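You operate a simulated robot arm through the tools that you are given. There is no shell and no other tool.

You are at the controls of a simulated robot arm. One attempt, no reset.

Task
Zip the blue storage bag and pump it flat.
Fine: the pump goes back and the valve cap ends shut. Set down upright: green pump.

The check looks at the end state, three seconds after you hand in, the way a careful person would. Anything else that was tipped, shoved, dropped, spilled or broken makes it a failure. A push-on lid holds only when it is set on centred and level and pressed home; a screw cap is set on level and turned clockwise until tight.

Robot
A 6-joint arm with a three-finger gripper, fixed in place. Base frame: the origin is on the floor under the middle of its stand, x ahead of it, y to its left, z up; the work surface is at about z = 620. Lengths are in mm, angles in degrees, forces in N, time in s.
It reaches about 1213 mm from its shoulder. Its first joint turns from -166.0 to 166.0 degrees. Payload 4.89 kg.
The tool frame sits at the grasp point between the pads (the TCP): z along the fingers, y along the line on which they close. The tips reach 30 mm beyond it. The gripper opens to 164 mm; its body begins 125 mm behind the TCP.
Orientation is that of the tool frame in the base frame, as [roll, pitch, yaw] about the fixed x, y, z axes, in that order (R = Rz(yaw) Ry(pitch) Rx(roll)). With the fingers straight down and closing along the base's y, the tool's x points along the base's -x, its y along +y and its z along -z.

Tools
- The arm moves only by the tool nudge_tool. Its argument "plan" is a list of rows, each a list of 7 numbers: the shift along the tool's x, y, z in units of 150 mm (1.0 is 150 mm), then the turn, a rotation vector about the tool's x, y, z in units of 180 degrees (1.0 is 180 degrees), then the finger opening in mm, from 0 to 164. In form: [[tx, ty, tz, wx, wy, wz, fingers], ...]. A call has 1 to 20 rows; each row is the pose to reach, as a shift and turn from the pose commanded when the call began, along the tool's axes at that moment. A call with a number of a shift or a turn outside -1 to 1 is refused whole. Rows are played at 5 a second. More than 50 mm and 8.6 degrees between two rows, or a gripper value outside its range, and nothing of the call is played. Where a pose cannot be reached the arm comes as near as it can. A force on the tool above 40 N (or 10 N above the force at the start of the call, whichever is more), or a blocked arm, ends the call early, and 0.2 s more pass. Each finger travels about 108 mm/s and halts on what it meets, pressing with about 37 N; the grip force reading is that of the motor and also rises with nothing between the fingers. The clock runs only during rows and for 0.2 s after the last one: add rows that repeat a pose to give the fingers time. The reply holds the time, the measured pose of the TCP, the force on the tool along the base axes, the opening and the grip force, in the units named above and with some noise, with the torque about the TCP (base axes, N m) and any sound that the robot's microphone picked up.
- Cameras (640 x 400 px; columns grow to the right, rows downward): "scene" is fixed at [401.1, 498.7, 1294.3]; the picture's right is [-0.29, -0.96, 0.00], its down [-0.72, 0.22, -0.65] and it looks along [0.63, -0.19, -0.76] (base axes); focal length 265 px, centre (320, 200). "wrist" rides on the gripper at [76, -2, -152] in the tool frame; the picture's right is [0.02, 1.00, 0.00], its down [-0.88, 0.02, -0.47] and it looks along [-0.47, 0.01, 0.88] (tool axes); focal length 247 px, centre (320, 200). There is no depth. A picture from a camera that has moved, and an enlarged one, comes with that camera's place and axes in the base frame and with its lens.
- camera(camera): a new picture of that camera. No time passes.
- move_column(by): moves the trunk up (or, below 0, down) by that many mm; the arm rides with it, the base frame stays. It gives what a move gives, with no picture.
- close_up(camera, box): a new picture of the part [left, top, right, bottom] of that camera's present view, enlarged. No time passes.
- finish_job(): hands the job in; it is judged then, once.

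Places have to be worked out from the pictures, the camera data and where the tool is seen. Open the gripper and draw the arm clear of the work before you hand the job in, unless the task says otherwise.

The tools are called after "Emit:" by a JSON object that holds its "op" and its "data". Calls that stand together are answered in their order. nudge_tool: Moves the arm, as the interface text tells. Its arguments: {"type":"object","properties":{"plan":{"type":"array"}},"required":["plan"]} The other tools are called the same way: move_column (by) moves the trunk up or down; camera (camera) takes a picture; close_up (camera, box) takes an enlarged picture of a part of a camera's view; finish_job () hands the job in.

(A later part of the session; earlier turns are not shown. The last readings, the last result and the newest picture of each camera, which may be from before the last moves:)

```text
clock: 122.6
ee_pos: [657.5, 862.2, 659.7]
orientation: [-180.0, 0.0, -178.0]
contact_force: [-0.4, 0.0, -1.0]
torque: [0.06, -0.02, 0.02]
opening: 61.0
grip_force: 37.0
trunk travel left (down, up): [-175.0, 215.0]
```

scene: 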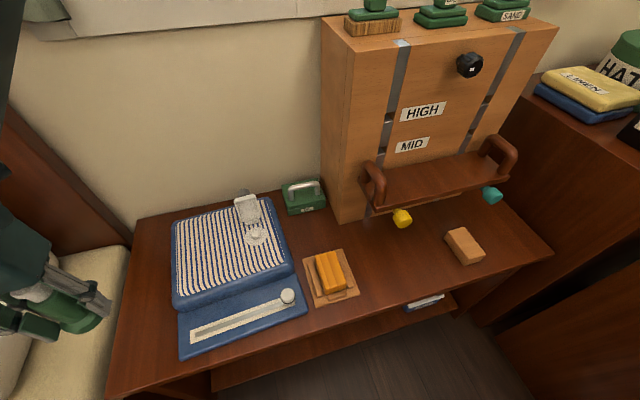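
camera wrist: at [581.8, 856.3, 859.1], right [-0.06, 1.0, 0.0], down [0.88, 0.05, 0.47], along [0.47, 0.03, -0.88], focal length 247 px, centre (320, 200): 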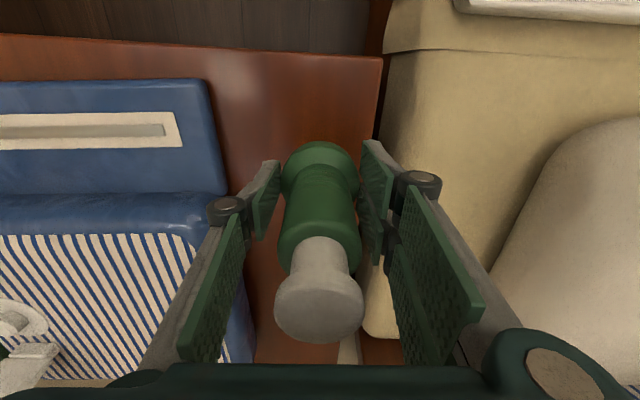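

The load is now near zero with the pump just touching the table. I open the fingers to release it.

Emit:
{"op": "nudge_tool", "data": {"plan": [[0, 0, 0.002, 0, 0, 0, 48], [0, 0, 0.002, 0, 0, 0, 63], [0, 0, 0.002, 0, 0, 0, 72], [0, 0, 0.002, 0, 0, 0, 84], [0, 0, 0.002, 0, 0, 0, 92], [0, 0, 0.002, 0, 0, 0, 92]]}}

Emit:
{"op": "close_up", "data": {"camera": "wrist", "box": [200, 80, 440, 280]}}

```text
clock: 124.0
ee_pos: [656.3, 861.4, 658.9]
orientation: [-179.9, 0.0, -178.0]
contact_force: [-0.1, -0.2, 0.2]
torque: [0.0, 0.02, -0.01]
opening: 92.1
grip_force: 0.0
trunk travel left (down, up): [-175.0, 215.0]
```

```text
2.00 times, centred on (320, 180) of wrist
camera zoom: at [582.2, 857.8, 811.7], right [-0.06, 1.0, 0.0], down [0.88, 0.05, 0.47], along [0.47, 0.03, -0.88], focal length 494 px, centre (320, 240)
```

zoom: 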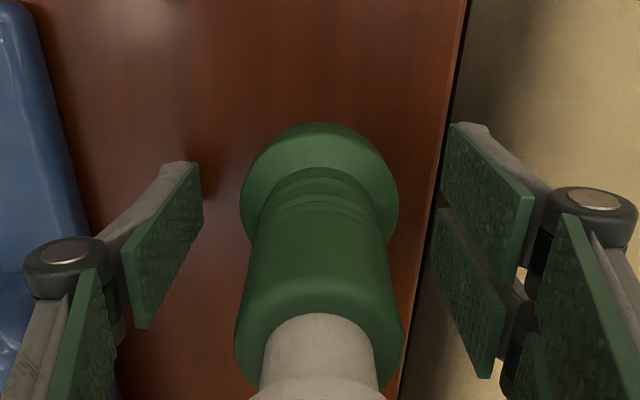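

The pump stands free on the table. I rise straight up clear of it and check that it is upright.

Emit:
{"op": "nudge_tool", "data": {"plan": [[0, 0, -0.2, 0, 0, 0, 92], [0, 0, -0.4, 0, 0, 0, 92], [0, 0, -0.6, 0, 0, 0, 92], [0, 0, -0.8, 0, 0, 0, 92], [0, 0, -1.0, 0, 0, 0, 92]]}}

Emit:
{"op": "nudge_tool", "data": {"plan": [[0, 0, -0.2, 0, 0, 0, 92], [0, 0, -0.4, 0, 0, 0, 80], [0, -0.2, -0.5, 0, 0, 0, 60], [0, -0.4, -0.5, 0, 0, 0, 40], [0, -0.4, -0.5, 0, 0, 0, 40]]}}

Emit:
{"op": "camera", "data": {"camera": "wrist"}}

Emit:
{"op": "close_up", "data": {"camera": "scene", "box": [80, 305, 170, 375]}}

Emit:
{"op": "close_up", "data": {"camera": "scene", "box": [160, 150, 340, 370]}}

```text
clock: 125.2
ee_pos: [658.6, 862.0, 807.6]
orientation: [180.0, -0.1, -178.1]
contact_force: [-0.2, 0.4, -0.2]
torque: [-0.08, 0.06, -0.05]
opening: 91.8
grip_force: 0.1
trunk travel left (down, up): [-175.0, 215.0]
```

```text
clock: 126.4
ee_pos: [658.6, 803.1, 883.4]
orientation: [179.9, 0.0, -178.1]
contact_force: [0.4, 0.6, 0.6]
torque: [0.02, -0.04, 0.04]
opening: 39.9
grip_force: 0.0
trunk travel left (down, up): [-175.0, 215.0]
```

```text
taken
camera wrist: at [584.0, 798.1, 1036.7], right [-0.06, 1.0, 0.0], down [0.88, 0.05, 0.47], along [0.47, 0.03, -0.88], focal length 247 px, centre (320, 200)
```

wrist: 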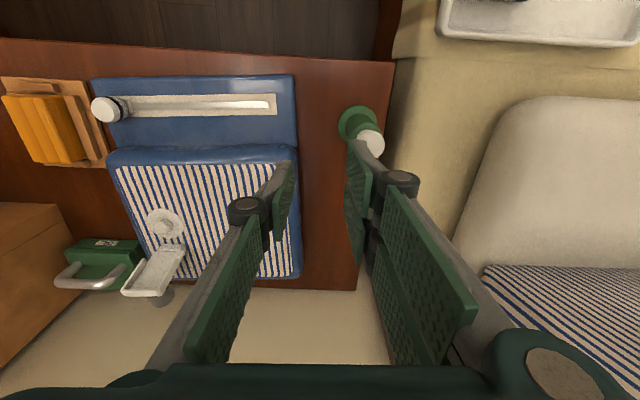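

```text
5.71 times, centred on (125, 340) of scene
camera zoom: at [401.1, 498.7, 1294.3], right [-0.29, -0.96, 0.0], down [-0.72, 0.22, -0.65], along [0.63, -0.19, -0.76], focal length 1515 px, centre (1434, -600)
```

zoom: 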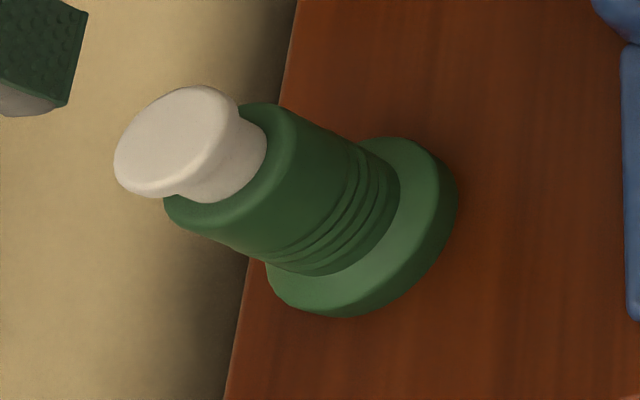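

```text
1.82 times, centred on (250, 260) of scene
camera zoom: at [401.1, 498.7, 1294.3], right [-0.29, -0.96, 0.0], down [-0.72, 0.22, -0.65], along [0.63, -0.19, -0.76], focal length 482 px, centre (447, 91)
```

zoom: 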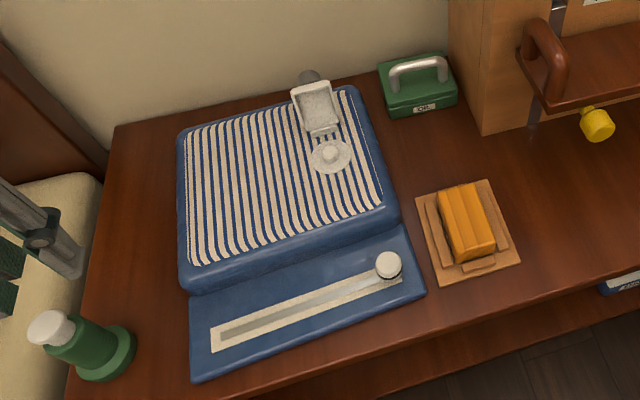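

The pump is back upright within about a millimetre of its start, and the bag is still flat. Now I go back to the lid, which is still open past vertical, travelling high.

Emit:
{"op": "nudge_tool", "data": {"plan": [[-0.15, -0.2, -0.05, 0, 0, 0, 40], [-0.3, -0.4, -0.1, 0, 0, 0, 40], [-0.45, -0.6, -0.15, 0, 0, 0, 50], [-0.6, -0.8, -0.15, 0, 0, 0, 60], [-0.72, -1.0, -0.15, 0, 0, 0, 70], [-0.72, -1.0, -0.15, 0, 0, 0, 70]]}}

Emit:
{"op": "nudge_tool", "data": {"plan": [[-0.15, -0.2, 0, 0, 0, 0, 70], [-0.3, -0.4, 0, 0, 0, 0, 70], [-0.45, -0.6, 0, 0, 0, 0, 70], [-0.5, -0.74, 0, 0, 0, 0, 70], [-0.5, -0.74, 0, 0, 0, 0, 70]]}}

Emit:
{"op": "camera", "data": {"camera": "wrist"}}

Emit:
{"op": "close_up", "data": {"camera": "wrist", "box": [240, 100, 400, 240]}}

Emit:
{"op": "camera", "data": {"camera": "scene"}}

```text
clock: 127.8
ee_pos: [774.4, 653.5, 905.0]
orientation: [179.9, 0.0, -178.1]
contact_force: [-0.3, 0.0, 0.8]
torque: [0.03, 0.02, 0.01]
opening: 69.9
grip_force: 0.1
trunk travel left (down, up): [-175.0, 215.0]
```

```text
clock: 129.0
ee_pos: [850.8, 548.2, 905.7]
orientation: [180.0, -0.1, -178.0]
contact_force: [0.0, -0.3, -0.1]
torque: [0.03, 0.05, 0.01]
opening: 70.1
grip_force: 0.0
trunk travel left (down, up): [-175.0, 215.0]
```

```text
taken
camera wrist: at [776.8, 542.0, 1058.4], right [-0.06, 1.0, 0.0], down [0.88, 0.05, 0.47], along [0.47, 0.03, -0.88], focal length 247 px, centre (320, 200)
```

wrist: 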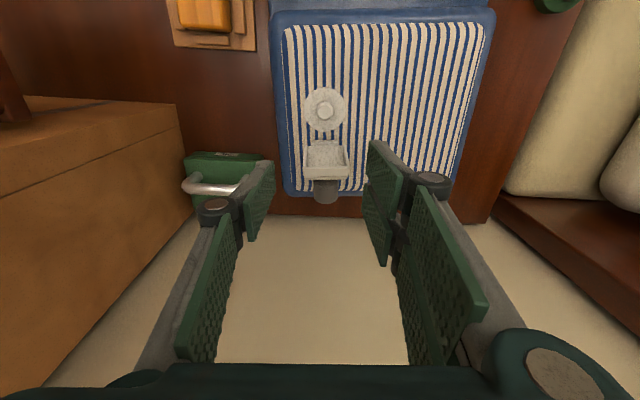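

```text
2.86 times, centred on (320, 170) of wrist
camera zoom: at [776.8, 542.0, 1058.4], right [-0.06, 1.0, 0.0], down [0.88, 0.05, 0.47], along [0.47, 0.03, -0.88], focal length 706 px, centre (320, 286)
```

zoom: 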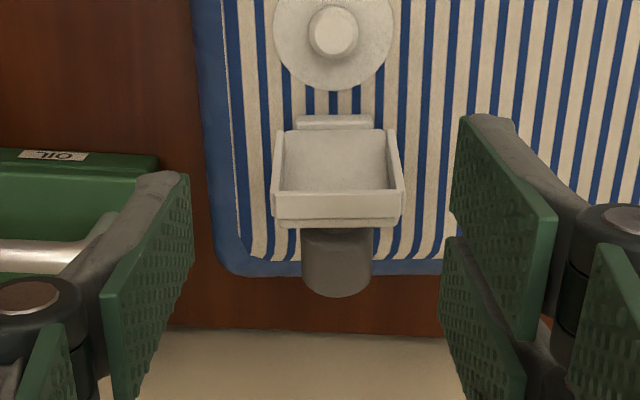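

```text
taken
```

scene: 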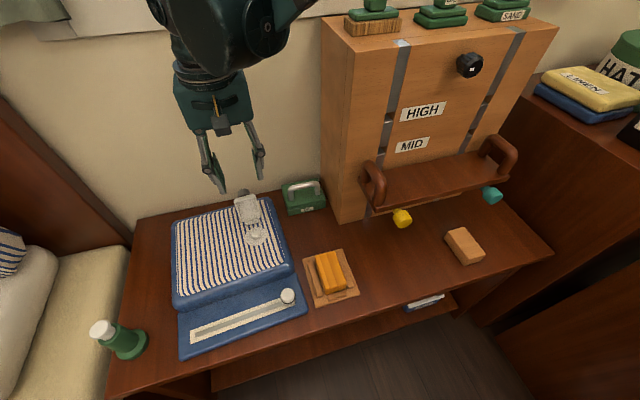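

The lid stands at about 94°, its knob pointing to the rear, and the bag has turned about 2° relative to the hand. I align yaw and move above the knob at height; then I can grip it from above and swing the lid forward.

Emit:
{"op": "nudge_tool", "data": {"plan": [[-0.12, 0.015, 0, 0, 0, -0.003, 70], [-0.24, 0.03, 0, 0, 0, -0.006, 70], [-0.36, 0.045, 0, 0, 0, -0.009, 70], [-0.46, 0.059, 0, 0, 0, -0.0118, 70], [-0.46, 0.059, 0, 0, 0, -0.0118, 70]]}}

Emit:
{"op": "camera", "data": {"camera": "wrist"}}

Emit:
{"op": "close_up", "data": {"camera": "wrist", "box": [240, 60, 400, 200]}}

Emit:
{"op": "camera", "data": {"camera": "scene"}}

```text
clock: 130.2
ee_pos: [918.3, 557.3, 904.2]
orientation: [-180.0, 0.0, -175.9]
contact_force: [0.3, 0.4, 0.1]
torque: [0.0, 0.05, 0.02]
opening: 70.3
grip_force: 0.2
trunk travel left (down, up): [-175.0, 215.0]
```

```text
taken
camera wrist: at [844.5, 551.2, 1057.8], right [-0.09, 1.0, 0.0], down [0.88, 0.08, 0.47], along [0.47, 0.04, -0.88], focal length 247 px, centre (320, 200)
```

wrist: 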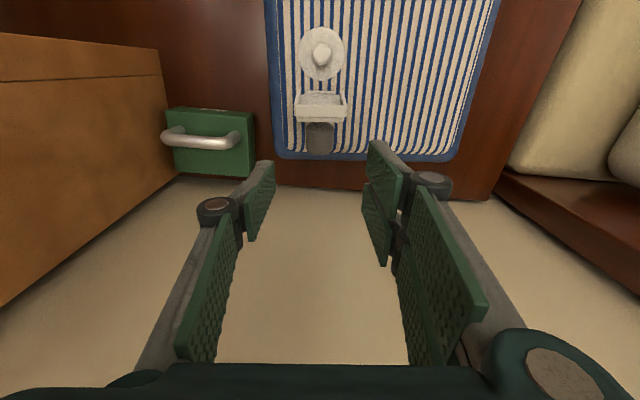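

```text
2.86 times, centred on (320, 130) of wrist
camera zoom: at [844.5, 551.2, 1057.8], right [-0.09, 1.0, 0.0], down [0.88, 0.08, 0.47], along [0.47, 0.04, -0.88], focal length 706 px, centre (320, 400)
```

zoom: 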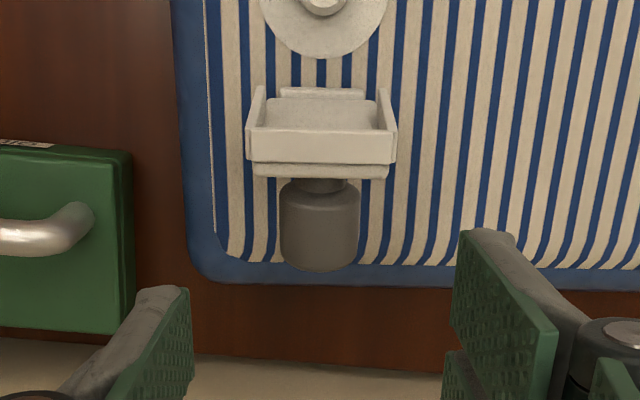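

```text
taken
```

scene: 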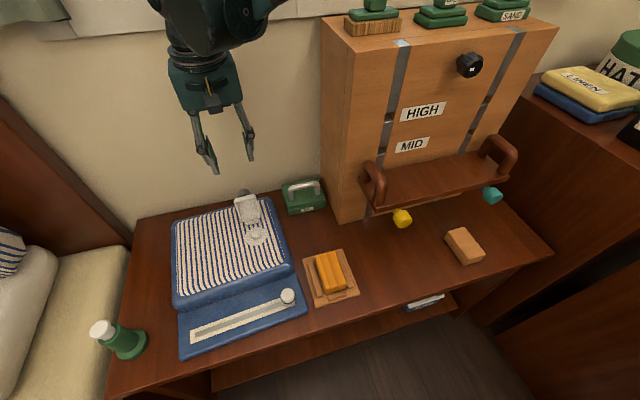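

The lid and knob line up with the hand. I descend with the open fingers on either side of the knob, pads just behind the lid plate.

Emit:
{"op": "nudge_tool", "data": {"plan": [[-0.01, -0.004, 0.2, 0, 0, 0, 70], [-0.01, -0.004, 0.45, 0, 0, 0, 70], [-0.01, -0.004, 0.65, 0, 0, 0, 70], [-0.01, -0.004, 0.8, 0, 0, 0, 70], [-0.01, -0.004, 0.84, 0, 0, 0, 70], [-0.01, -0.004, 0.84, 0, 0, 0, 70]]}}

Emit:
{"op": "camera", "data": {"camera": "wrist"}}

Emit:
{"op": "close_up", "data": {"camera": "wrist", "box": [220, 80, 420, 260]}}

Emit:
{"op": "close_up", "data": {"camera": "scene", "box": [200, 130, 320, 260]}}

```text
clock: 131.6
ee_pos: [920.1, 557.8, 778.3]
orientation: [180.0, 0.0, -175.9]
contact_force: [0.7, 0.3, 0.4]
torque: [-0.01, 0.01, -0.01]
opening: 70.2
grip_force: 0.0
trunk travel left (down, up): [-175.0, 215.0]
```

```text
taken
camera wrist: at [846.1, 550.4, 932.0], right [-0.09, 1.0, 0.0], down [0.88, 0.08, 0.47], along [0.47, 0.04, -0.88], focal length 247 px, centre (320, 200)
```

wrist: 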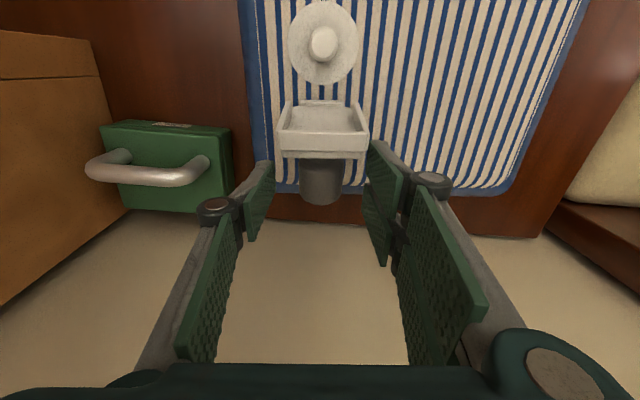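

```text
2.22 times, centred on (320, 170) of wrist
camera zoom: at [846.1, 550.4, 932.0], right [-0.09, 1.0, 0.0], down [0.88, 0.08, 0.47], along [0.47, 0.04, -0.88], focal length 549 px, centre (320, 267)
```

zoom: 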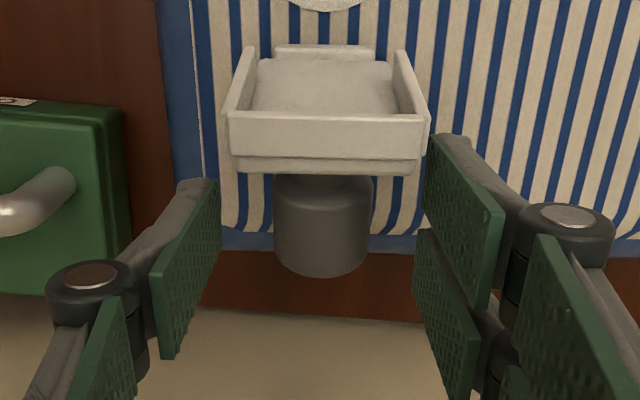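

```text
3.08 times, centred on (260, 195) of scene
camera zoom: at [401.1, 498.7, 1294.3], right [-0.29, -0.96, 0.0], down [-0.72, 0.22, -0.65], along [0.63, -0.19, -0.76], focal length 816 px, centre (505, 215)
```

zoom: 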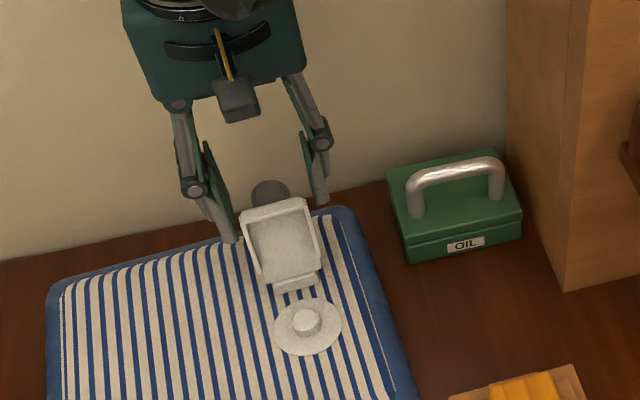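

The knob lies between the pads, which clear the plate by a few millimetres. I close on it.

Emit:
{"op": "nudge_tool", "data": {"plan": [[-0.006, 0, 0, 0, 0, 0, 60], [-0.006, 0, 0, 0, 0, 0, 48], [-0.006, 0, 0, 0, 0, 0, 38], [-0.006, 0, 0, 0, 0, 0, 30], [-0.006, 0, 0, 0, 0, 0, 26], [-0.006, 0, 0, 0, 0, 0, 26]]}}

Emit:
{"op": "close_up", "data": {"camera": "wrist", "box": [220, 80, 420, 260]}}

```text
clock: 133.0
ee_pos: [920.1, 557.7, 778.3]
orientation: [179.9, -0.1, -176.0]
contact_force: [0.5, 1.2, -0.6]
torque: [-0.21, -0.02, -1.39]
opening: 41.3
grip_force: 38.1
trunk travel left (down, up): [-175.0, 215.0]
```

```text
2.22 times, centred on (320, 170) of wrist
camera zoom: at [847.0, 550.6, 932.3], right [-0.09, 1.0, 0.0], down [0.88, 0.08, 0.47], along [0.47, 0.04, -0.88], focal length 549 px, centre (320, 267)
```

zoom: 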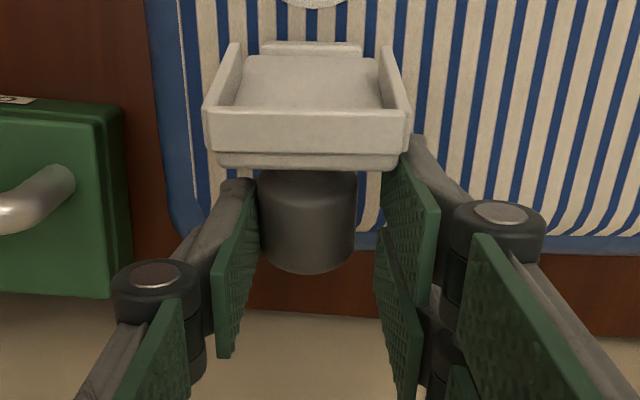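

The fingers stopped at 41 mm with a twisting load, and the right pads seem to have caught the lid's edge and nudged the bag a few millimetres. I open at once and look.

Emit:
{"op": "nudge_tool", "data": {"plan": [[0, 0, 0, 0, 0, 0, 50], [0, 0, 0, 0, 0, 0, 64], [0, 0, 0, 0, 0, 0, 72], [0, 0, 0, 0, 0, 0, 72]]}}

Emit:
{"op": "camera", "data": {"camera": "wrist"}}

Emit:
{"op": "close_up", "data": {"camera": "wrist", "box": [220, 80, 420, 260]}}

Emit:
{"op": "close_up", "data": {"camera": "scene", "box": [160, 150, 340, 370]}}

```text
clock: 134.0
ee_pos: [921.3, 558.5, 778.4]
orientation: [179.9, 0.0, -175.9]
contact_force: [0.2, 0.3, -0.4]
torque: [-0.02, -0.04, 0.04]
opening: 72.2
grip_force: 0.1
trunk travel left (down, up): [-175.0, 215.0]
```

```text
taken
camera wrist: at [846.9, 550.7, 932.4], right [-0.09, 1.0, 0.0], down [0.88, 0.08, 0.47], along [0.47, 0.04, -0.88], focal length 247 px, centre (320, 200)
```

wrist: 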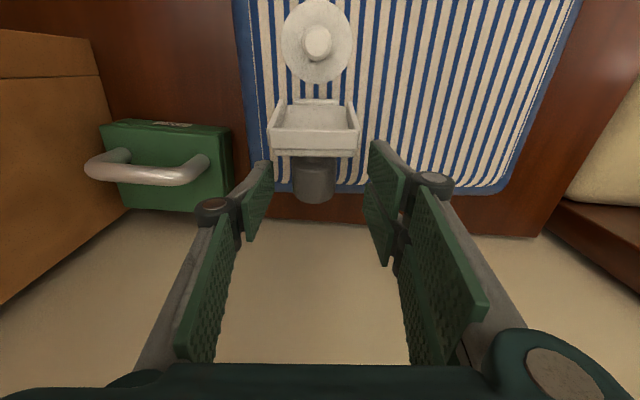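

```text
2.22 times, centred on (320, 170) of wrist
camera zoom: at [846.9, 550.7, 932.4], right [-0.09, 1.0, 0.0], down [0.88, 0.08, 0.47], along [0.47, 0.04, -0.88], focal length 549 px, centre (320, 267)
```

zoom: 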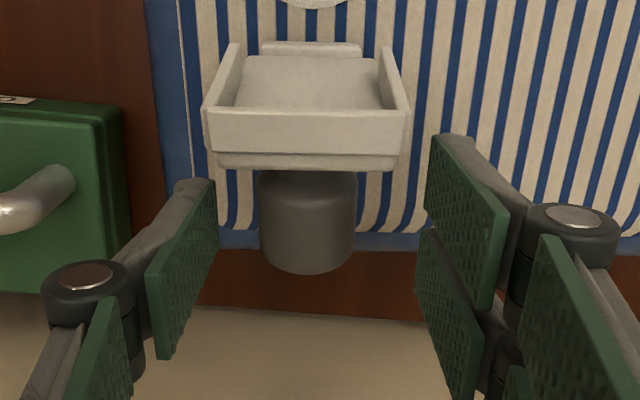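

```text
1.82 times, centred on (250, 260) of scene
camera zoom: at [401.1, 498.7, 1294.3], right [-0.29, -0.96, 0.0], down [-0.72, 0.22, -0.65], along [0.63, -0.19, -0.76], focal length 482 px, centre (447, 91)
```

zoom: 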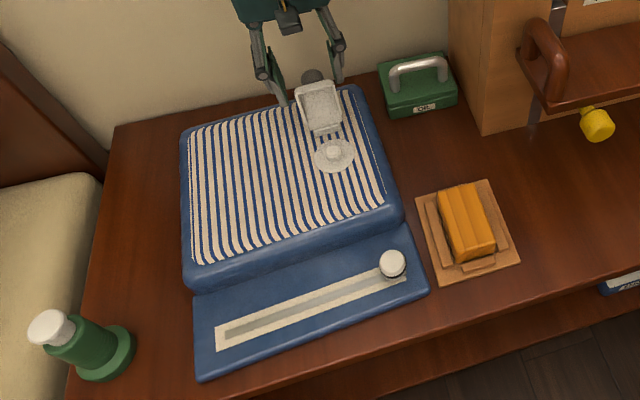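

The bag slid about 4 mm but is still well clear of the tray. I shift the hand 8 mm further back so the pads clear the lid plate, re-centre 4 mm in −y, and close again on the knob's end.

Emit:
{"op": "nudge_tool", "data": {"plan": [[-0.03, -0.015, 0, 0, 0, 0, 72], [-0.055, -0.029, 0, 0, 0, 0, 72], [-0.055, -0.029, 0, 0, 0, 0, 72], [-0.055, -0.029, 0, 0, 0, 0, 56], [-0.055, -0.029, 0, 0, 0, 0, 44]]}}

Emit:
{"op": "close_up", "data": {"camera": "wrist", "box": [220, 80, 420, 260]}}

```text
clock: 135.2
ee_pos: [931.3, 554.1, 778.8]
orientation: [179.9, 0.1, -176.0]
contact_force: [-0.2, -0.8, 0.5]
torque: [0.0, 0.01, -0.01]
opening: 43.9
grip_force: 0.0
trunk travel left (down, up): [-175.0, 215.0]
```

```text
2.22 times, centred on (320, 170) of wrist
camera zoom: at [855.5, 547.0, 932.2], right [-0.09, 1.0, 0.0], down [0.88, 0.08, 0.47], along [0.47, 0.04, -0.88], focal length 549 px, centre (320, 267)
```

zoom: 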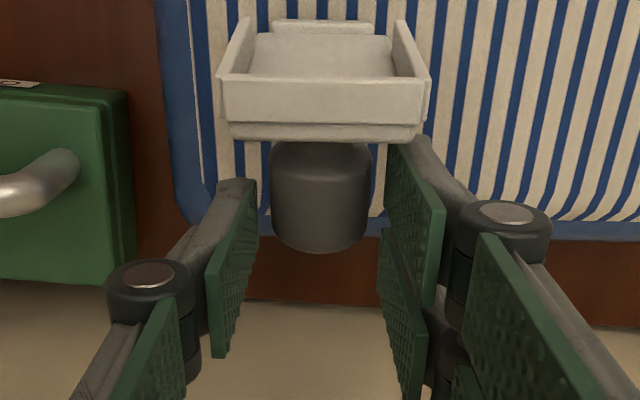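

No contact so far and the knob is centred. I finish closing.

Emit:
{"op": "nudge_tool", "data": {"plan": [[0, 0, 0, 0, 0, 0, 38], [0, 0, 0, 0, 0, 0, 32], [0, 0, 0, 0, 0, 0, 27], [0, 0, 0, 0, 0, 0, 26], [0, 0, 0, 0, 0, 0, 26]]}}

Emit:
{"op": "close_up", "data": {"camera": "wrist", "box": [220, 80, 420, 260]}}

```text
clock: 136.4
ee_pos: [930.6, 553.4, 779.3]
orientation: [180.0, 0.0, -176.0]
contact_force: [0.2, -1.4, -0.2]
torque: [-0.03, -0.02, 0.11]
opening: 33.1
grip_force: 36.9
trunk travel left (down, up): [-175.0, 215.0]
```

```text
2.22 times, centred on (320, 170) of wrist
camera zoom: at [855.6, 546.9, 932.2], right [-0.09, 1.0, 0.0], down [0.88, 0.08, 0.47], along [0.47, 0.04, -0.88], focal length 549 px, centre (320, 267)
```

zoom: 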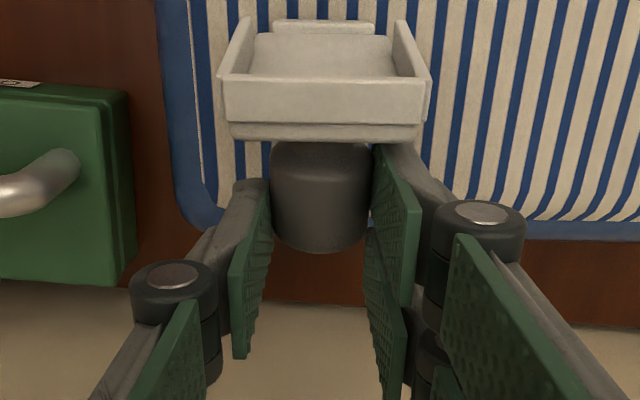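

The knob is held at 33 mm. I swing the lid shut about its hinge near (879, z 711), rotating the hand with it; first 30°.

Emit:
{"op": "nudge_tool", "data": {"plan": [[0.0307, 0, -0.0213, 0, -0.0208, 0, 26], [0.0627, 0, -0.0407, 0, -0.0417, 0, 26], [0.096, 0, -0.0573, 0, -0.0625, 0, 26], [0.1307, 0, -0.0723, 0, -0.0833, 0, 26], [0.166, 0, -0.0847, 0, -0.1042, 0, 26], [0.202, 0, -0.095, 0, -0.125, 0, 26], [0.2387, 0, -0.1027, 0, -0.1458, 0, 26], [0.2753, 0, -0.1083, 0, -0.1667, 0, 26], [0.2753, 0, -0.1083, 0, -0.1667, 0, 26]]}}

Emit:
{"op": "camera", "data": {"camera": "wrist"}}

Emit:
{"op": "close_up", "data": {"camera": "scene", "box": [160, 150, 340, 370]}}

```text
clock: 138.4
ee_pos: [889.4, 550.8, 794.8]
orientation: [-180.0, 29.9, -176.1]
contact_force: [-1.3, -4.2, 5.5]
torque: [-0.17, 0.21, 0.09]
opening: 33.0
grip_force: 37.1
trunk travel left (down, up): [-175.0, 215.0]
```

```text
taken
camera wrist: at [749.0, 538.5, 890.1], right [-0.09, 1.0, -0.01], down [0.52, 0.06, 0.85], along [0.85, 0.07, -0.53], focal length 247 px, centre (320, 200)
```

wrist: 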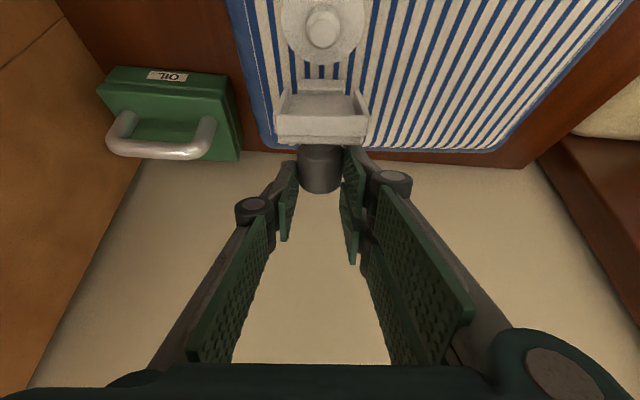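

```text
1.82 times, centred on (250, 260) of scene
camera zoom: at [401.1, 498.7, 1294.3], right [-0.29, -0.96, 0.0], down [-0.72, 0.22, -0.65], along [0.63, -0.19, -0.76], focal length 482 px, centre (447, 91)
```

zoom: 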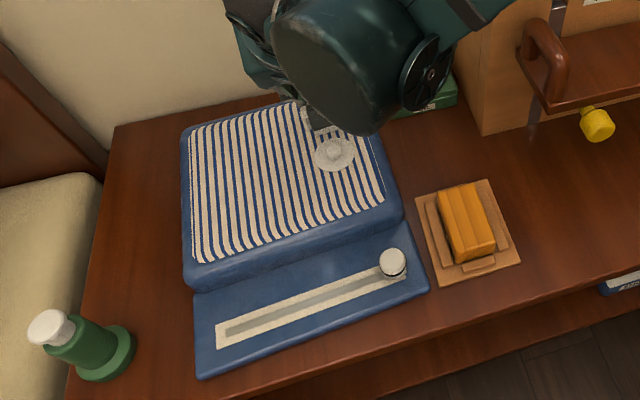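

The lid follows without moving the bag. I continue the same swing by another 30°.

Emit:
{"op": "nudge_tool", "data": {"plan": [[0.0307, 0, -0.0213, 0, -0.0208, 0, 26], [0.0627, 0, -0.0407, 0, -0.0417, 0, 26], [0.096, 0, -0.0573, 0, -0.0625, 0, 26], [0.1307, 0, -0.0723, 0, -0.0833, 0, 26], [0.166, 0, -0.0847, 0, -0.1042, 0, 26], [0.202, 0, -0.095, 0, -0.125, 0, 26], [0.2387, 0, -0.1027, 0, -0.1458, 0, 26], [0.2753, 0, -0.1083, 0, -0.1667, 0, 26], [0.2753, 0, -0.1083, 0, -0.1667, 0, 26]]}}

Emit:
{"op": "camera", "data": {"camera": "wrist"}}

Emit:
{"op": "close_up", "data": {"camera": "scene", "box": [160, 150, 340, 370]}}

```text
clock: 140.4
ee_pos: [846.0, 547.3, 788.5]
orientation: [179.9, 60.0, -175.8]
contact_force: [4.8, 2.0, -0.3]
torque: [-0.06, -0.28, 0.16]
opening: 32.9
grip_force: 37.2
trunk travel left (down, up): [-175.0, 215.0]
```

```text
taken
camera wrist: at [677.7, 534.4, 800.3], right [-0.08, 1.0, -0.02], down [0.03, 0.02, 1.0], along [1.0, 0.08, -0.03], focal length 247 px, centre (320, 200)
```

wrist: 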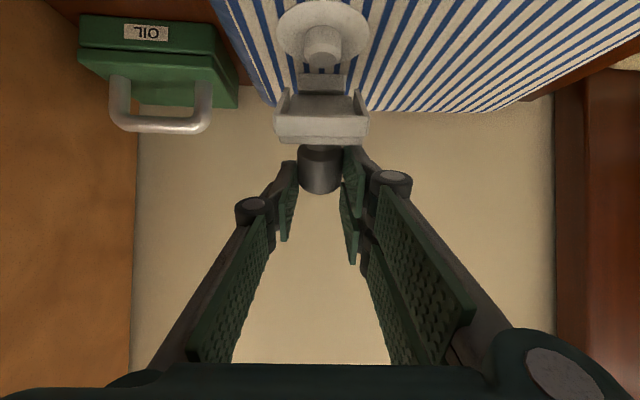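

```text
1.82 times, centred on (250, 260) of scene
camera zoom: at [401.1, 498.7, 1294.3], right [-0.29, -0.96, 0.0], down [-0.72, 0.22, -0.65], along [0.63, -0.19, -0.76], focal length 482 px, centre (447, 91)
```

zoom: 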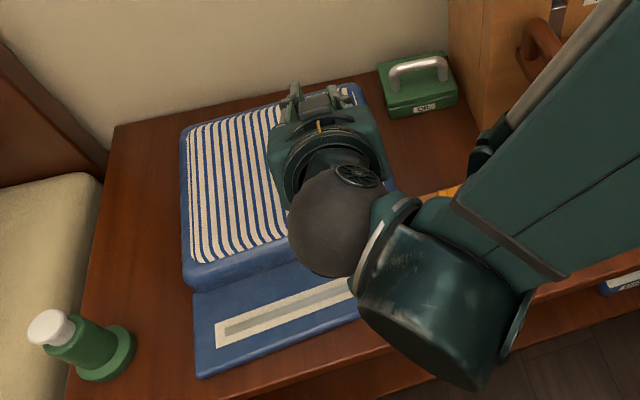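

The lid is at about 34° and all is steady. I swing it 15° more, which still leaves the hand and camera clear of the flat bag.

Emit:
{"op": "nudge_tool", "data": {"plan": [[0.0307, 0, -0.0213, 0, -0.0208, 0, 26], [0.0627, 0, -0.0407, 0, -0.0417, 0, 26], [0.096, 0, -0.0573, 0, -0.0625, 0, 26], [0.1307, 0, -0.0723, 0, -0.0833, 0, 26], [0.1307, 0, -0.0723, 0, -0.0833, 0, 26]]}}

Emit:
{"op": "camera", "data": {"camera": "wrist"}}

```text
clock: 141.6
ee_pos: [840.1, 561.8, 786.8]
orientation: [-179.9, 74.9, -176.0]
contact_force: [0.0, -0.3, 0.2]
torque: [-0.5, 0.65, 0.05]
opening: 33.0
grip_force: 37.0
out of reach, approached as far as the arm can: row 3, 4, 5
trunk travel left (down, up): [-175.0, 215.0]
```

```text
taken
camera wrist: at [675.4, 548.4, 754.0], right [-0.07, 1.0, -0.02], down [-0.23, 0.0, 0.97], along [0.97, 0.08, 0.23], focal length 247 px, centre (320, 200)
```

wrist: 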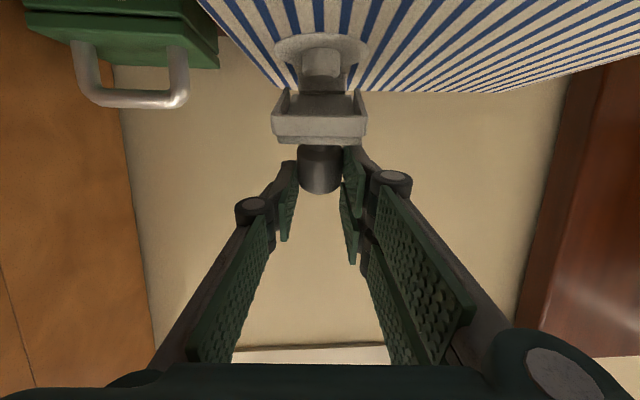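

The last part was beyond the arm's reach, so the hand drifted about 14 mm and pulled up slightly on the lid. I go back to the 60° tilt while lowering so the bag is not being lifted, and check.

Emit:
{"op": "nudge_tool", "data": {"plan": [[-0.013, 0, 0.03, 0, 0.0208, 0, 26], [-0.026, 0, 0.06, 0, 0.0417, 0, 26], [-0.039, 0, 0.09, 0, 0.0625, 0, 26], [-0.0516, 0, 0.118, 0, 0.0833, 0, 26], [-0.0516, 0, 0.118, 0, 0.0833, 0, 26]]}}

Emit:
{"op": "camera", "data": {"camera": "wrist"}}

Emit:
{"op": "camera", "data": {"camera": "scene"}}

```text
clock: 142.8
ee_pos: [859.7, 561.7, 790.2]
orientation: [180.0, 60.1, -176.0]
contact_force: [-1.0, -3.7, -0.4]
torque: [-0.4, 0.21, 0.29]
opening: 32.9
grip_force: 36.7
trunk travel left (down, up): [-175.0, 215.0]
```

```text
taken
camera wrist: at [691.3, 548.4, 802.4], right [-0.08, 1.0, -0.02], down [0.03, 0.02, 1.0], along [1.0, 0.08, -0.03], focal length 247 px, centre (320, 200)
```

wrist: 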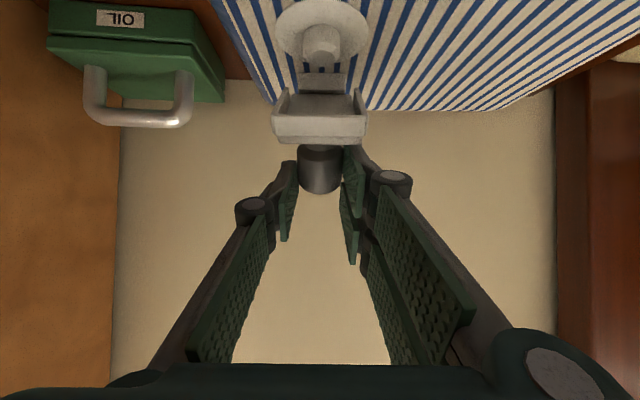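

```text
taken
```

scene: 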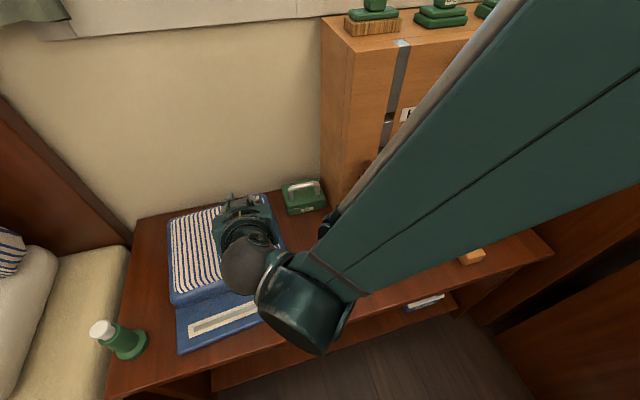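

The lid and bag sit in the hand just as before the overreach; the bag only slid about 14 mm in +x and +y with it. I use the grip to draw the bag back 20 mm in −x, toward its original place and within easier reach.

Emit:
{"op": "nudge_tool", "data": {"plan": [[0.0111, 0, -0.0192, 0, 0, 0, 26], [0.0222, 0, -0.0385, 0, 0, 0, 26], [0.0333, 0, -0.0577, 0, 0, 0, 26], [0.0445, 0, -0.077, 0, 0, 0, 26], [0.0556, 0, -0.0962, 0, 0, 0, 26], [0.0667, 0, -0.1155, 0, 0, 0, 26], [0.0667, 0, -0.1155, 0, 0, 0, 26]]}}

Emit:
{"op": "camera", "data": {"camera": "wrist"}}

Emit:
{"op": "close_up", "data": {"camera": "scene", "box": [120, 170, 340, 370]}}

```text
clock: 144.4
ee_pos: [837.4, 560.7, 790.3]
orientation: [-180.0, 60.0, -176.0]
contact_force: [3.6, -2.1, -0.1]
torque: [-0.1, -0.17, 0.03]
opening: 32.8
grip_force: 37.0
trunk travel left (down, up): [-175.0, 215.0]
```

```text
taken
camera wrist: at [671.0, 546.8, 801.8], right [-0.08, 1.0, -0.02], down [0.03, 0.02, 1.0], along [1.0, 0.08, -0.03], focal length 247 px, centre (320, 200)
```

wrist: 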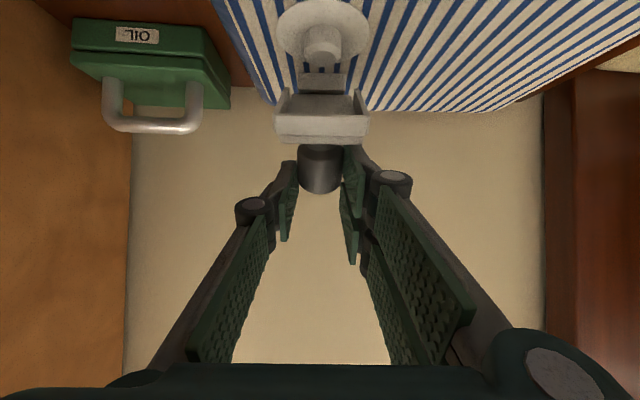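

```text
2.00 times, centred on (230, 270) of scene
camera zoom: at [401.1, 498.7, 1294.3], right [-0.29, -0.96, 0.0], down [-0.72, 0.22, -0.65], along [0.63, -0.19, -0.76], focal length 530 px, centre (500, 60)
```

zoom: 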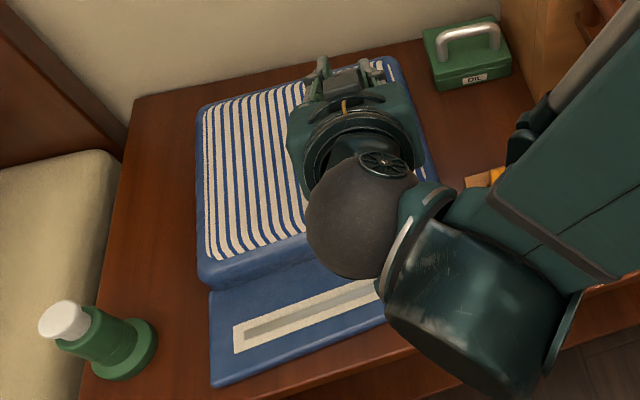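

I release the knob, back the hand out along its axis, and then turn it back to vertical above the lid.

Emit:
{"op": "nudge_tool", "data": {"plan": [[0, 0, 0, 0, 0, 0, 45], [0, 0, 0, 0, 0, 0, 60], [0, 0, 0, 0, 0, 0, 74], [0, 0, 0, 0, 0, 0, 74], [0, 0, -0.15, 0, 0, 0, 74], [0, 0, -0.35, 0, 0, 0, 74], [0, 0, -0.55, 0, 0, 0, 74], [-0.03, 0, -0.6, 0, 0.04, 0, 74], [-0.08, 0, -0.65, 0, 0.08, 0, 74], [-0.13, 0, -0.7, 0, 0.12, 0, 74]]}}

Emit:
{"op": "camera", "data": {"camera": "wrist"}}

Emit:
{"op": "close_up", "data": {"camera": "scene", "box": [120, 170, 340, 370]}}

```text
clock: 146.6
ee_pos: [758.9, 554.4, 859.8]
orientation: [-179.9, 38.3, -175.9]
contact_force: [-0.7, 0.3, 0.0]
torque: [-0.12, -0.02, -0.09]
opening: 74.1
grip_force: 0.1
trunk travel left (down, up): [-175.0, 215.0]
```

```text
taken
camera wrist: at [605.9, 541.8, 933.2], right [-0.09, 1.0, -0.01], down [0.4, 0.05, 0.92], along [0.91, 0.07, -0.4], focal length 247 px, centre (320, 200)
```

wrist: 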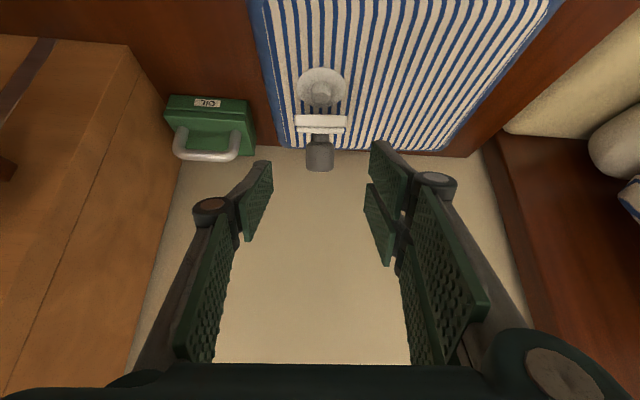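

```text
2.00 times, centred on (230, 270) of scene
camera zoom: at [401.1, 498.7, 1294.3], right [-0.29, -0.96, 0.0], down [-0.72, 0.22, -0.65], along [0.63, -0.19, -0.76], focal length 530 px, centre (500, 60)
```

zoom: 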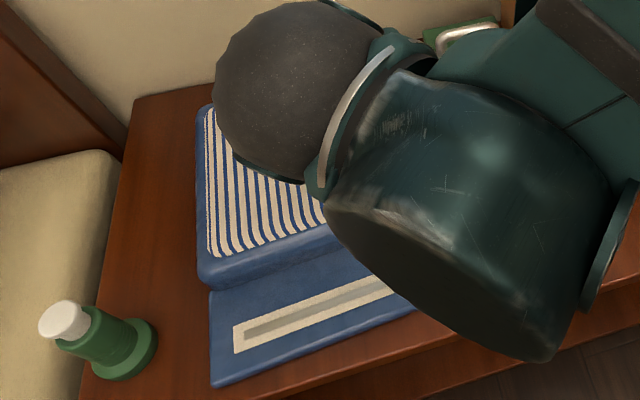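

The lid stays partly open at roughly 35°. I bring the hand to vertical above the knob.

Emit:
{"op": "nudge_tool", "data": {"plan": [[-0.1, 0, 0.01, 0, 0.0427, 0, 74], [-0.2, 0, 0.03, 0, 0.0853, 0, 74], [-0.3, 0, 0.06, 0, 0.128, 0, 74], [-0.41, 0, 0.11, 0, 0.1707, 0, 74], [-0.513, 0, 0.16, 0, 0.2133, 0, 74], [-0.513, 0, 0.16, 0, 0.2133, 0, 74]]}}

Emit:
{"op": "camera", "data": {"camera": "wrist"}}

Emit:
{"op": "close_up", "data": {"camera": "wrist", "box": [240, 80, 400, 220]}}

Emit:
{"op": "close_up", "data": {"camera": "scene", "box": [120, 170, 340, 370]}}

```text
clock: 148.0
ee_pos: [835.0, 560.6, 888.1]
orientation: [179.9, -0.1, -176.0]
contact_force: [0.6, -0.3, -1.4]
torque: [-0.01, 0.05, -0.01]
opening: 73.9
grip_force: 0.1
trunk travel left (down, up): [-175.0, 215.0]
```

```text
taken
camera wrist: at [759.5, 552.5, 1041.9], right [-0.09, 1.0, 0.0], down [0.88, 0.08, 0.47], along [0.47, 0.04, -0.88], focal length 247 px, centre (320, 200)
```

wrist: 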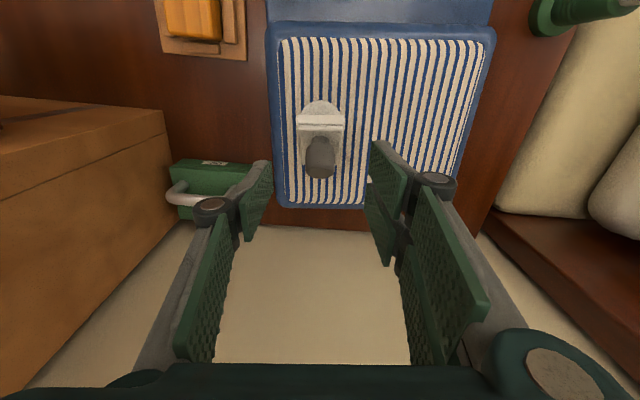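

```text
2.86 times, centred on (320, 150) of wrist
camera zoom: at [759.5, 552.5, 1041.9], right [-0.09, 1.0, 0.0], down [0.88, 0.08, 0.47], along [0.47, 0.04, -0.88], focal length 706 px, centre (320, 343)
```

zoom: 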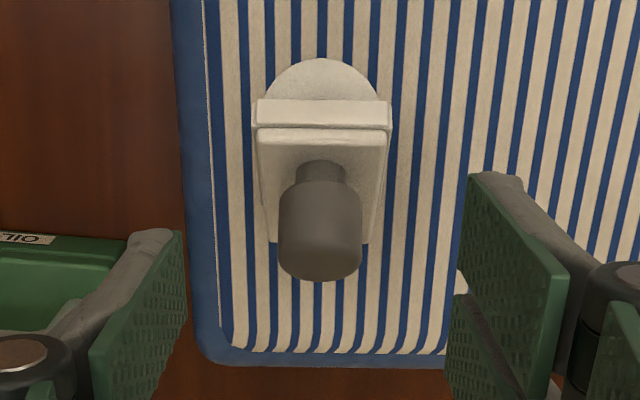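

```text
2.00 times, centred on (230, 270) of scene
camera zoom: at [401.1, 498.7, 1294.3], right [-0.29, -0.96, 0.0], down [-0.72, 0.22, -0.65], along [0.63, -0.19, -0.76], focal length 530 px, centre (500, 60)
```

zoom: 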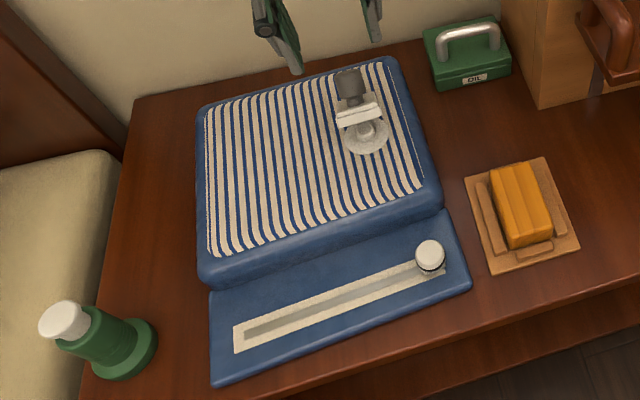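

The bag is flat, everything around is in place, and the lid is half shut and aligned. I close the fingers, move 11 mm back over the knob, and press it down gently in small rows.

Emit:
{"op": "nudge_tool", "data": {"plan": [[0.073, 0, 0, 0, 0, 0, 40], [0.073, 0, 0, 0, 0, 0, 10], [0.073, 0, 0, 0, 0, 0, 0], [0.073, 0, 0.2, 0, 0, 0, 0], [0.073, 0, 0.4, 0, 0, 0, 0], [0.073, 0, 0.44, 0, 0, 0, 0], [0.073, 0, 0.47, 0, 0, 0, 0], [0.073, 0, 0.5, 0, 0, 0, 0]]}}

Emit:
{"op": "camera", "data": {"camera": "wrist"}}

Emit:
{"op": "close_up", "data": {"camera": "scene", "box": [200, 140, 320, 260]}}

```text
clock: 149.8
ee_pos: [822.6, 559.9, 816.4]
orientation: [-179.9, 0.0, -176.0]
contact_force: [-6.7, -4.5, 25.1]
torque: [-0.02, -0.51, -0.16]
opening: 0.0
grip_force: 36.5
trunk travel left (down, up): [-175.0, 215.0]
```

```text
taken
camera wrist: at [747.3, 551.7, 969.7], right [-0.09, 1.0, 0.0], down [0.88, 0.08, 0.47], along [0.47, 0.04, -0.88], focal length 247 px, centre (320, 200)
```

wrist: 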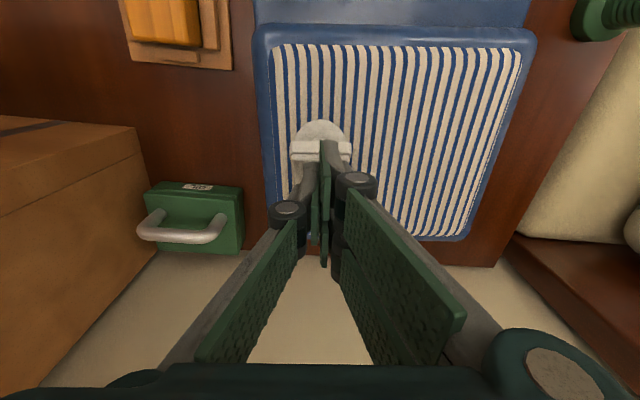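

```text
3.33 times, centred on (260, 200) of scene
camera zoom: at [401.1, 498.7, 1294.3], right [-0.29, -0.96, 0.0], down [-0.72, 0.22, -0.65], along [0.63, -0.19, -0.76], focal length 884 px, centre (520, 200)
```

zoom: 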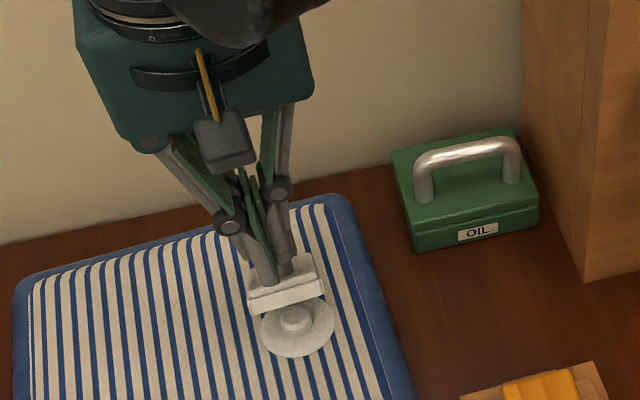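

The straight push jams at 25 N because the knob's edge would have to slide backward. I ease the push and instead drag along the closing arc, toward −x and down, in small rows.

Emit:
{"op": "nudge_tool", "data": {"plan": [[0.01, 0, -0.01, 0, 0, 0, 0], [0.035, 0, -0.007, 0, 0, 0, 0], [0.06, 0, 0.006, 0, 0, 0, 0], [0.085, 0, 0.025, 0, 0, 0, 0], [0.11, 0, 0.045, 0, 0, 0, 0], [0.135, 0, 0.07, 0, 0, 0, 0], [0.16, 0, 0.1, 0, 0, 0, 0]]}}

Emit:
{"op": "camera", "data": {"camera": "wrist"}}

Emit:
{"op": "close_up", "data": {"camera": "scene", "box": [200, 140, 320, 260]}}

```text
clock: 151.4
ee_pos: [797.6, 556.5, 798.9]
orientation: [-179.9, 0.0, -175.9]
contact_force: [0.9, -0.2, 0.5]
torque: [0.01, -0.01, -0.03]
opening: 0.0
grip_force: 36.7
trunk travel left (down, up): [-175.0, 215.0]
```

```text
taken
camera wrist: at [724.6, 550.1, 952.6], right [-0.09, 1.0, 0.0], down [0.88, 0.08, 0.47], along [0.47, 0.04, -0.88], focal length 247 px, centre (320, 200)
```

wrist: 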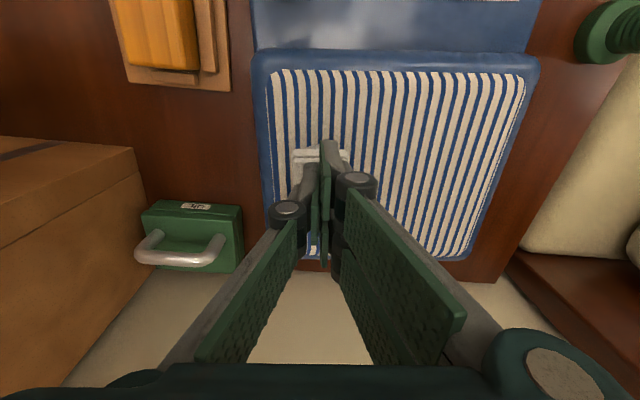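

```text
3.33 times, centred on (260, 200) of scene
camera zoom: at [401.1, 498.7, 1294.3], right [-0.29, -0.96, 0.0], down [-0.72, 0.22, -0.65], along [0.63, -0.19, -0.76], focal length 884 px, centre (520, 200)
```

zoom: 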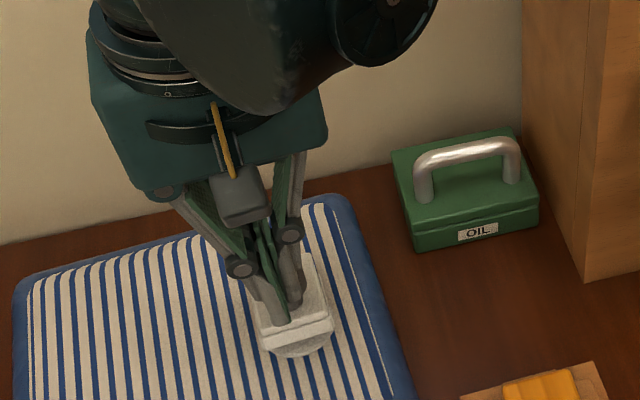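

The lid has come down most of the way. I lift off and look before the final press.

Emit:
{"op": "nudge_tool", "data": {"plan": [[0, 0, -0.15, 0, 0, 0, 0], [0, 0, -0.3, 0, 0, 0, 0], [0, 0, -0.45, 0, 0, 0, 0], [0, 0, -0.45, 0, 0, 0, 30], [0, 0, -0.45, 0, 0, 0, 60]]}}

Emit:
{"op": "close_up", "data": {"camera": "wrist", "box": [240, 80, 400, 220]}}

Emit:
{"op": "close_up", "data": {"camera": "scene", "box": [210, 150, 310, 250]}}

```text
clock: 152.6
ee_pos: [799.5, 555.7, 867.4]
orientation: [180.0, 0.0, -175.9]
contact_force: [0.4, 0.3, 0.6]
torque: [0.03, 0.0, 0.0]
opening: 60.0
grip_force: 0.1
trunk travel left (down, up): [-175.0, 215.0]
```

```text
2.86 times, centred on (320, 150) of wrist
camera zoom: at [724.3, 549.3, 1021.1], right [-0.09, 1.0, 0.0], down [0.88, 0.08, 0.47], along [0.47, 0.04, -0.88], focal length 706 px, centre (320, 343)
```

zoom: 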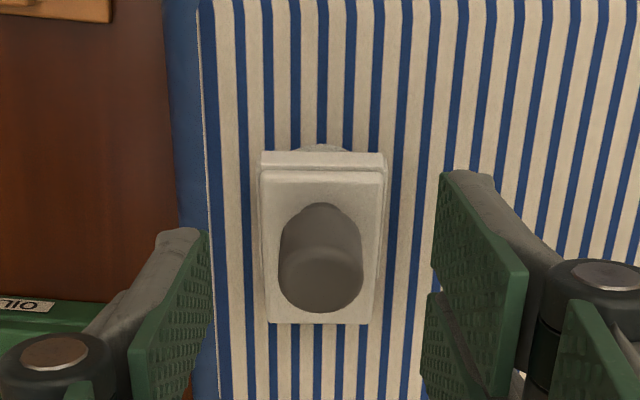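

```text
4.00 times, centred on (260, 200) of scene
camera zoom: at [401.1, 498.7, 1294.3], right [-0.29, -0.96, 0.0], down [-0.72, 0.22, -0.65], along [0.63, -0.19, -0.76], focal length 1061 px, centre (560, 200)
```

zoom: 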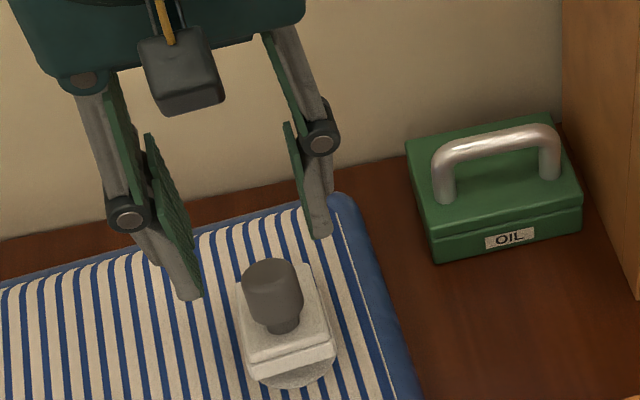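

The lid is almost shut, with a thin crescent of the seat still showing. I close the fingers, centre over the knob, and press straight down.

Emit:
{"op": "nudge_tool", "data": {"plan": [[-0.1, 0.004, 0, 0, 0, 0, 30], [-0.195, 0.004, 0, 0, 0, 0, 0], [-0.195, 0.004, 0.1, 0, 0, 0, 0], [-0.195, 0.004, 0.25, 0, 0, 0, 0], [-0.195, 0.004, 0.4, 0, 0, 0, 0], [-0.195, 0.004, 0.45, 0, 0, 0, 0], [-0.195, 0.004, 0.47, 0, 0, 0, 0], [-0.195, 0.004, 0.485, 0, 0, 0, 0], [-0.195, 0.004, 0.5, 0, 0, 0, 0]]}}

Emit:
{"op": "close_up", "data": {"camera": "scene", "box": [210, 150, 310, 250]}}

```text
clock: 154.6
ee_pos: [827.9, 559.4, 791.3]
orientation: [180.0, 0.0, -175.9]
contact_force: [0.2, -0.8, 0.5]
torque: [0.01, -0.02, 0.02]
opening: 0.0
grip_force: 36.6
trunk travel left (down, up): [-175.0, 215.0]
```

```text
4.00 times, centred on (260, 200) of scene
camera zoom: at [401.1, 498.7, 1294.3], right [-0.29, -0.96, 0.0], down [-0.72, 0.22, -0.65], along [0.63, -0.19, -0.76], focal length 1061 px, centre (560, 200)
```

zoom: 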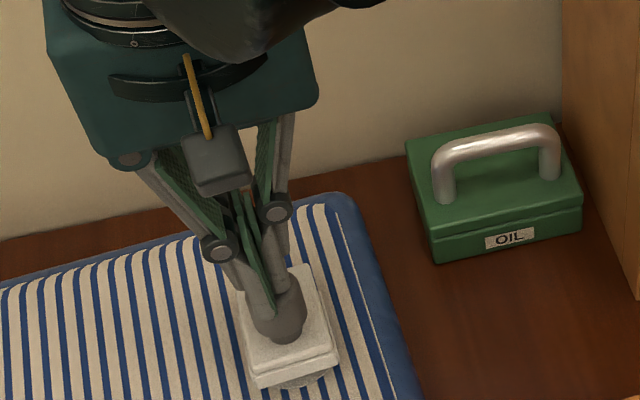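

No contact force yet and the fingertips are right at the knob. I keep pressing down in 1.5 mm rows.

Emit:
{"op": "nudge_tool", "data": {"plan": [[0, 0, 0.012, 0, 0, 0, 0], [0, 0, 0.024, 0, 0, 0, 0], [0, 0, 0.036, 0, 0, 0, 0], [0, 0, 0.048, 0, 0, 0, 0], [0, 0, 0.06, 0, 0, 0, 0]]}}

Emit:
{"op": "close_up", "data": {"camera": "scene", "box": [210, 150, 310, 250]}}

```text
clock: 155.8
ee_pos: [828.2, 560.1, 782.0]
orientation: [180.0, 0.0, -176.1]
contact_force: [-0.5, -0.6, 2.5]
torque: [-0.03, -0.04, 0.0]
opening: 5.8
grip_force: 36.6
trunk travel left (down, up): [-175.0, 215.0]
```

```text
4.00 times, centred on (260, 200) of scene
camera zoom: at [401.1, 498.7, 1294.3], right [-0.29, -0.96, 0.0], down [-0.72, 0.22, -0.65], along [0.63, -0.19, -0.76], focal length 1061 px, centre (560, 200)
```

zoom: 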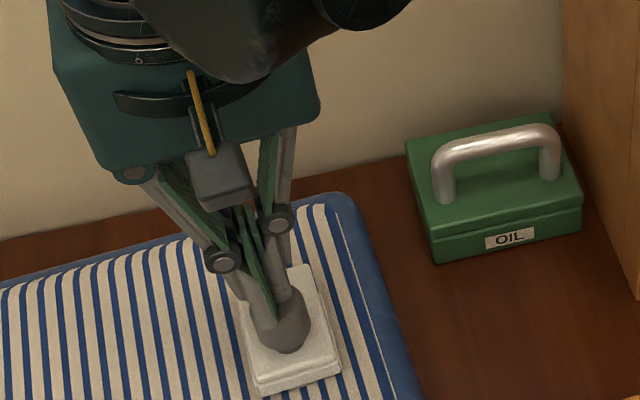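

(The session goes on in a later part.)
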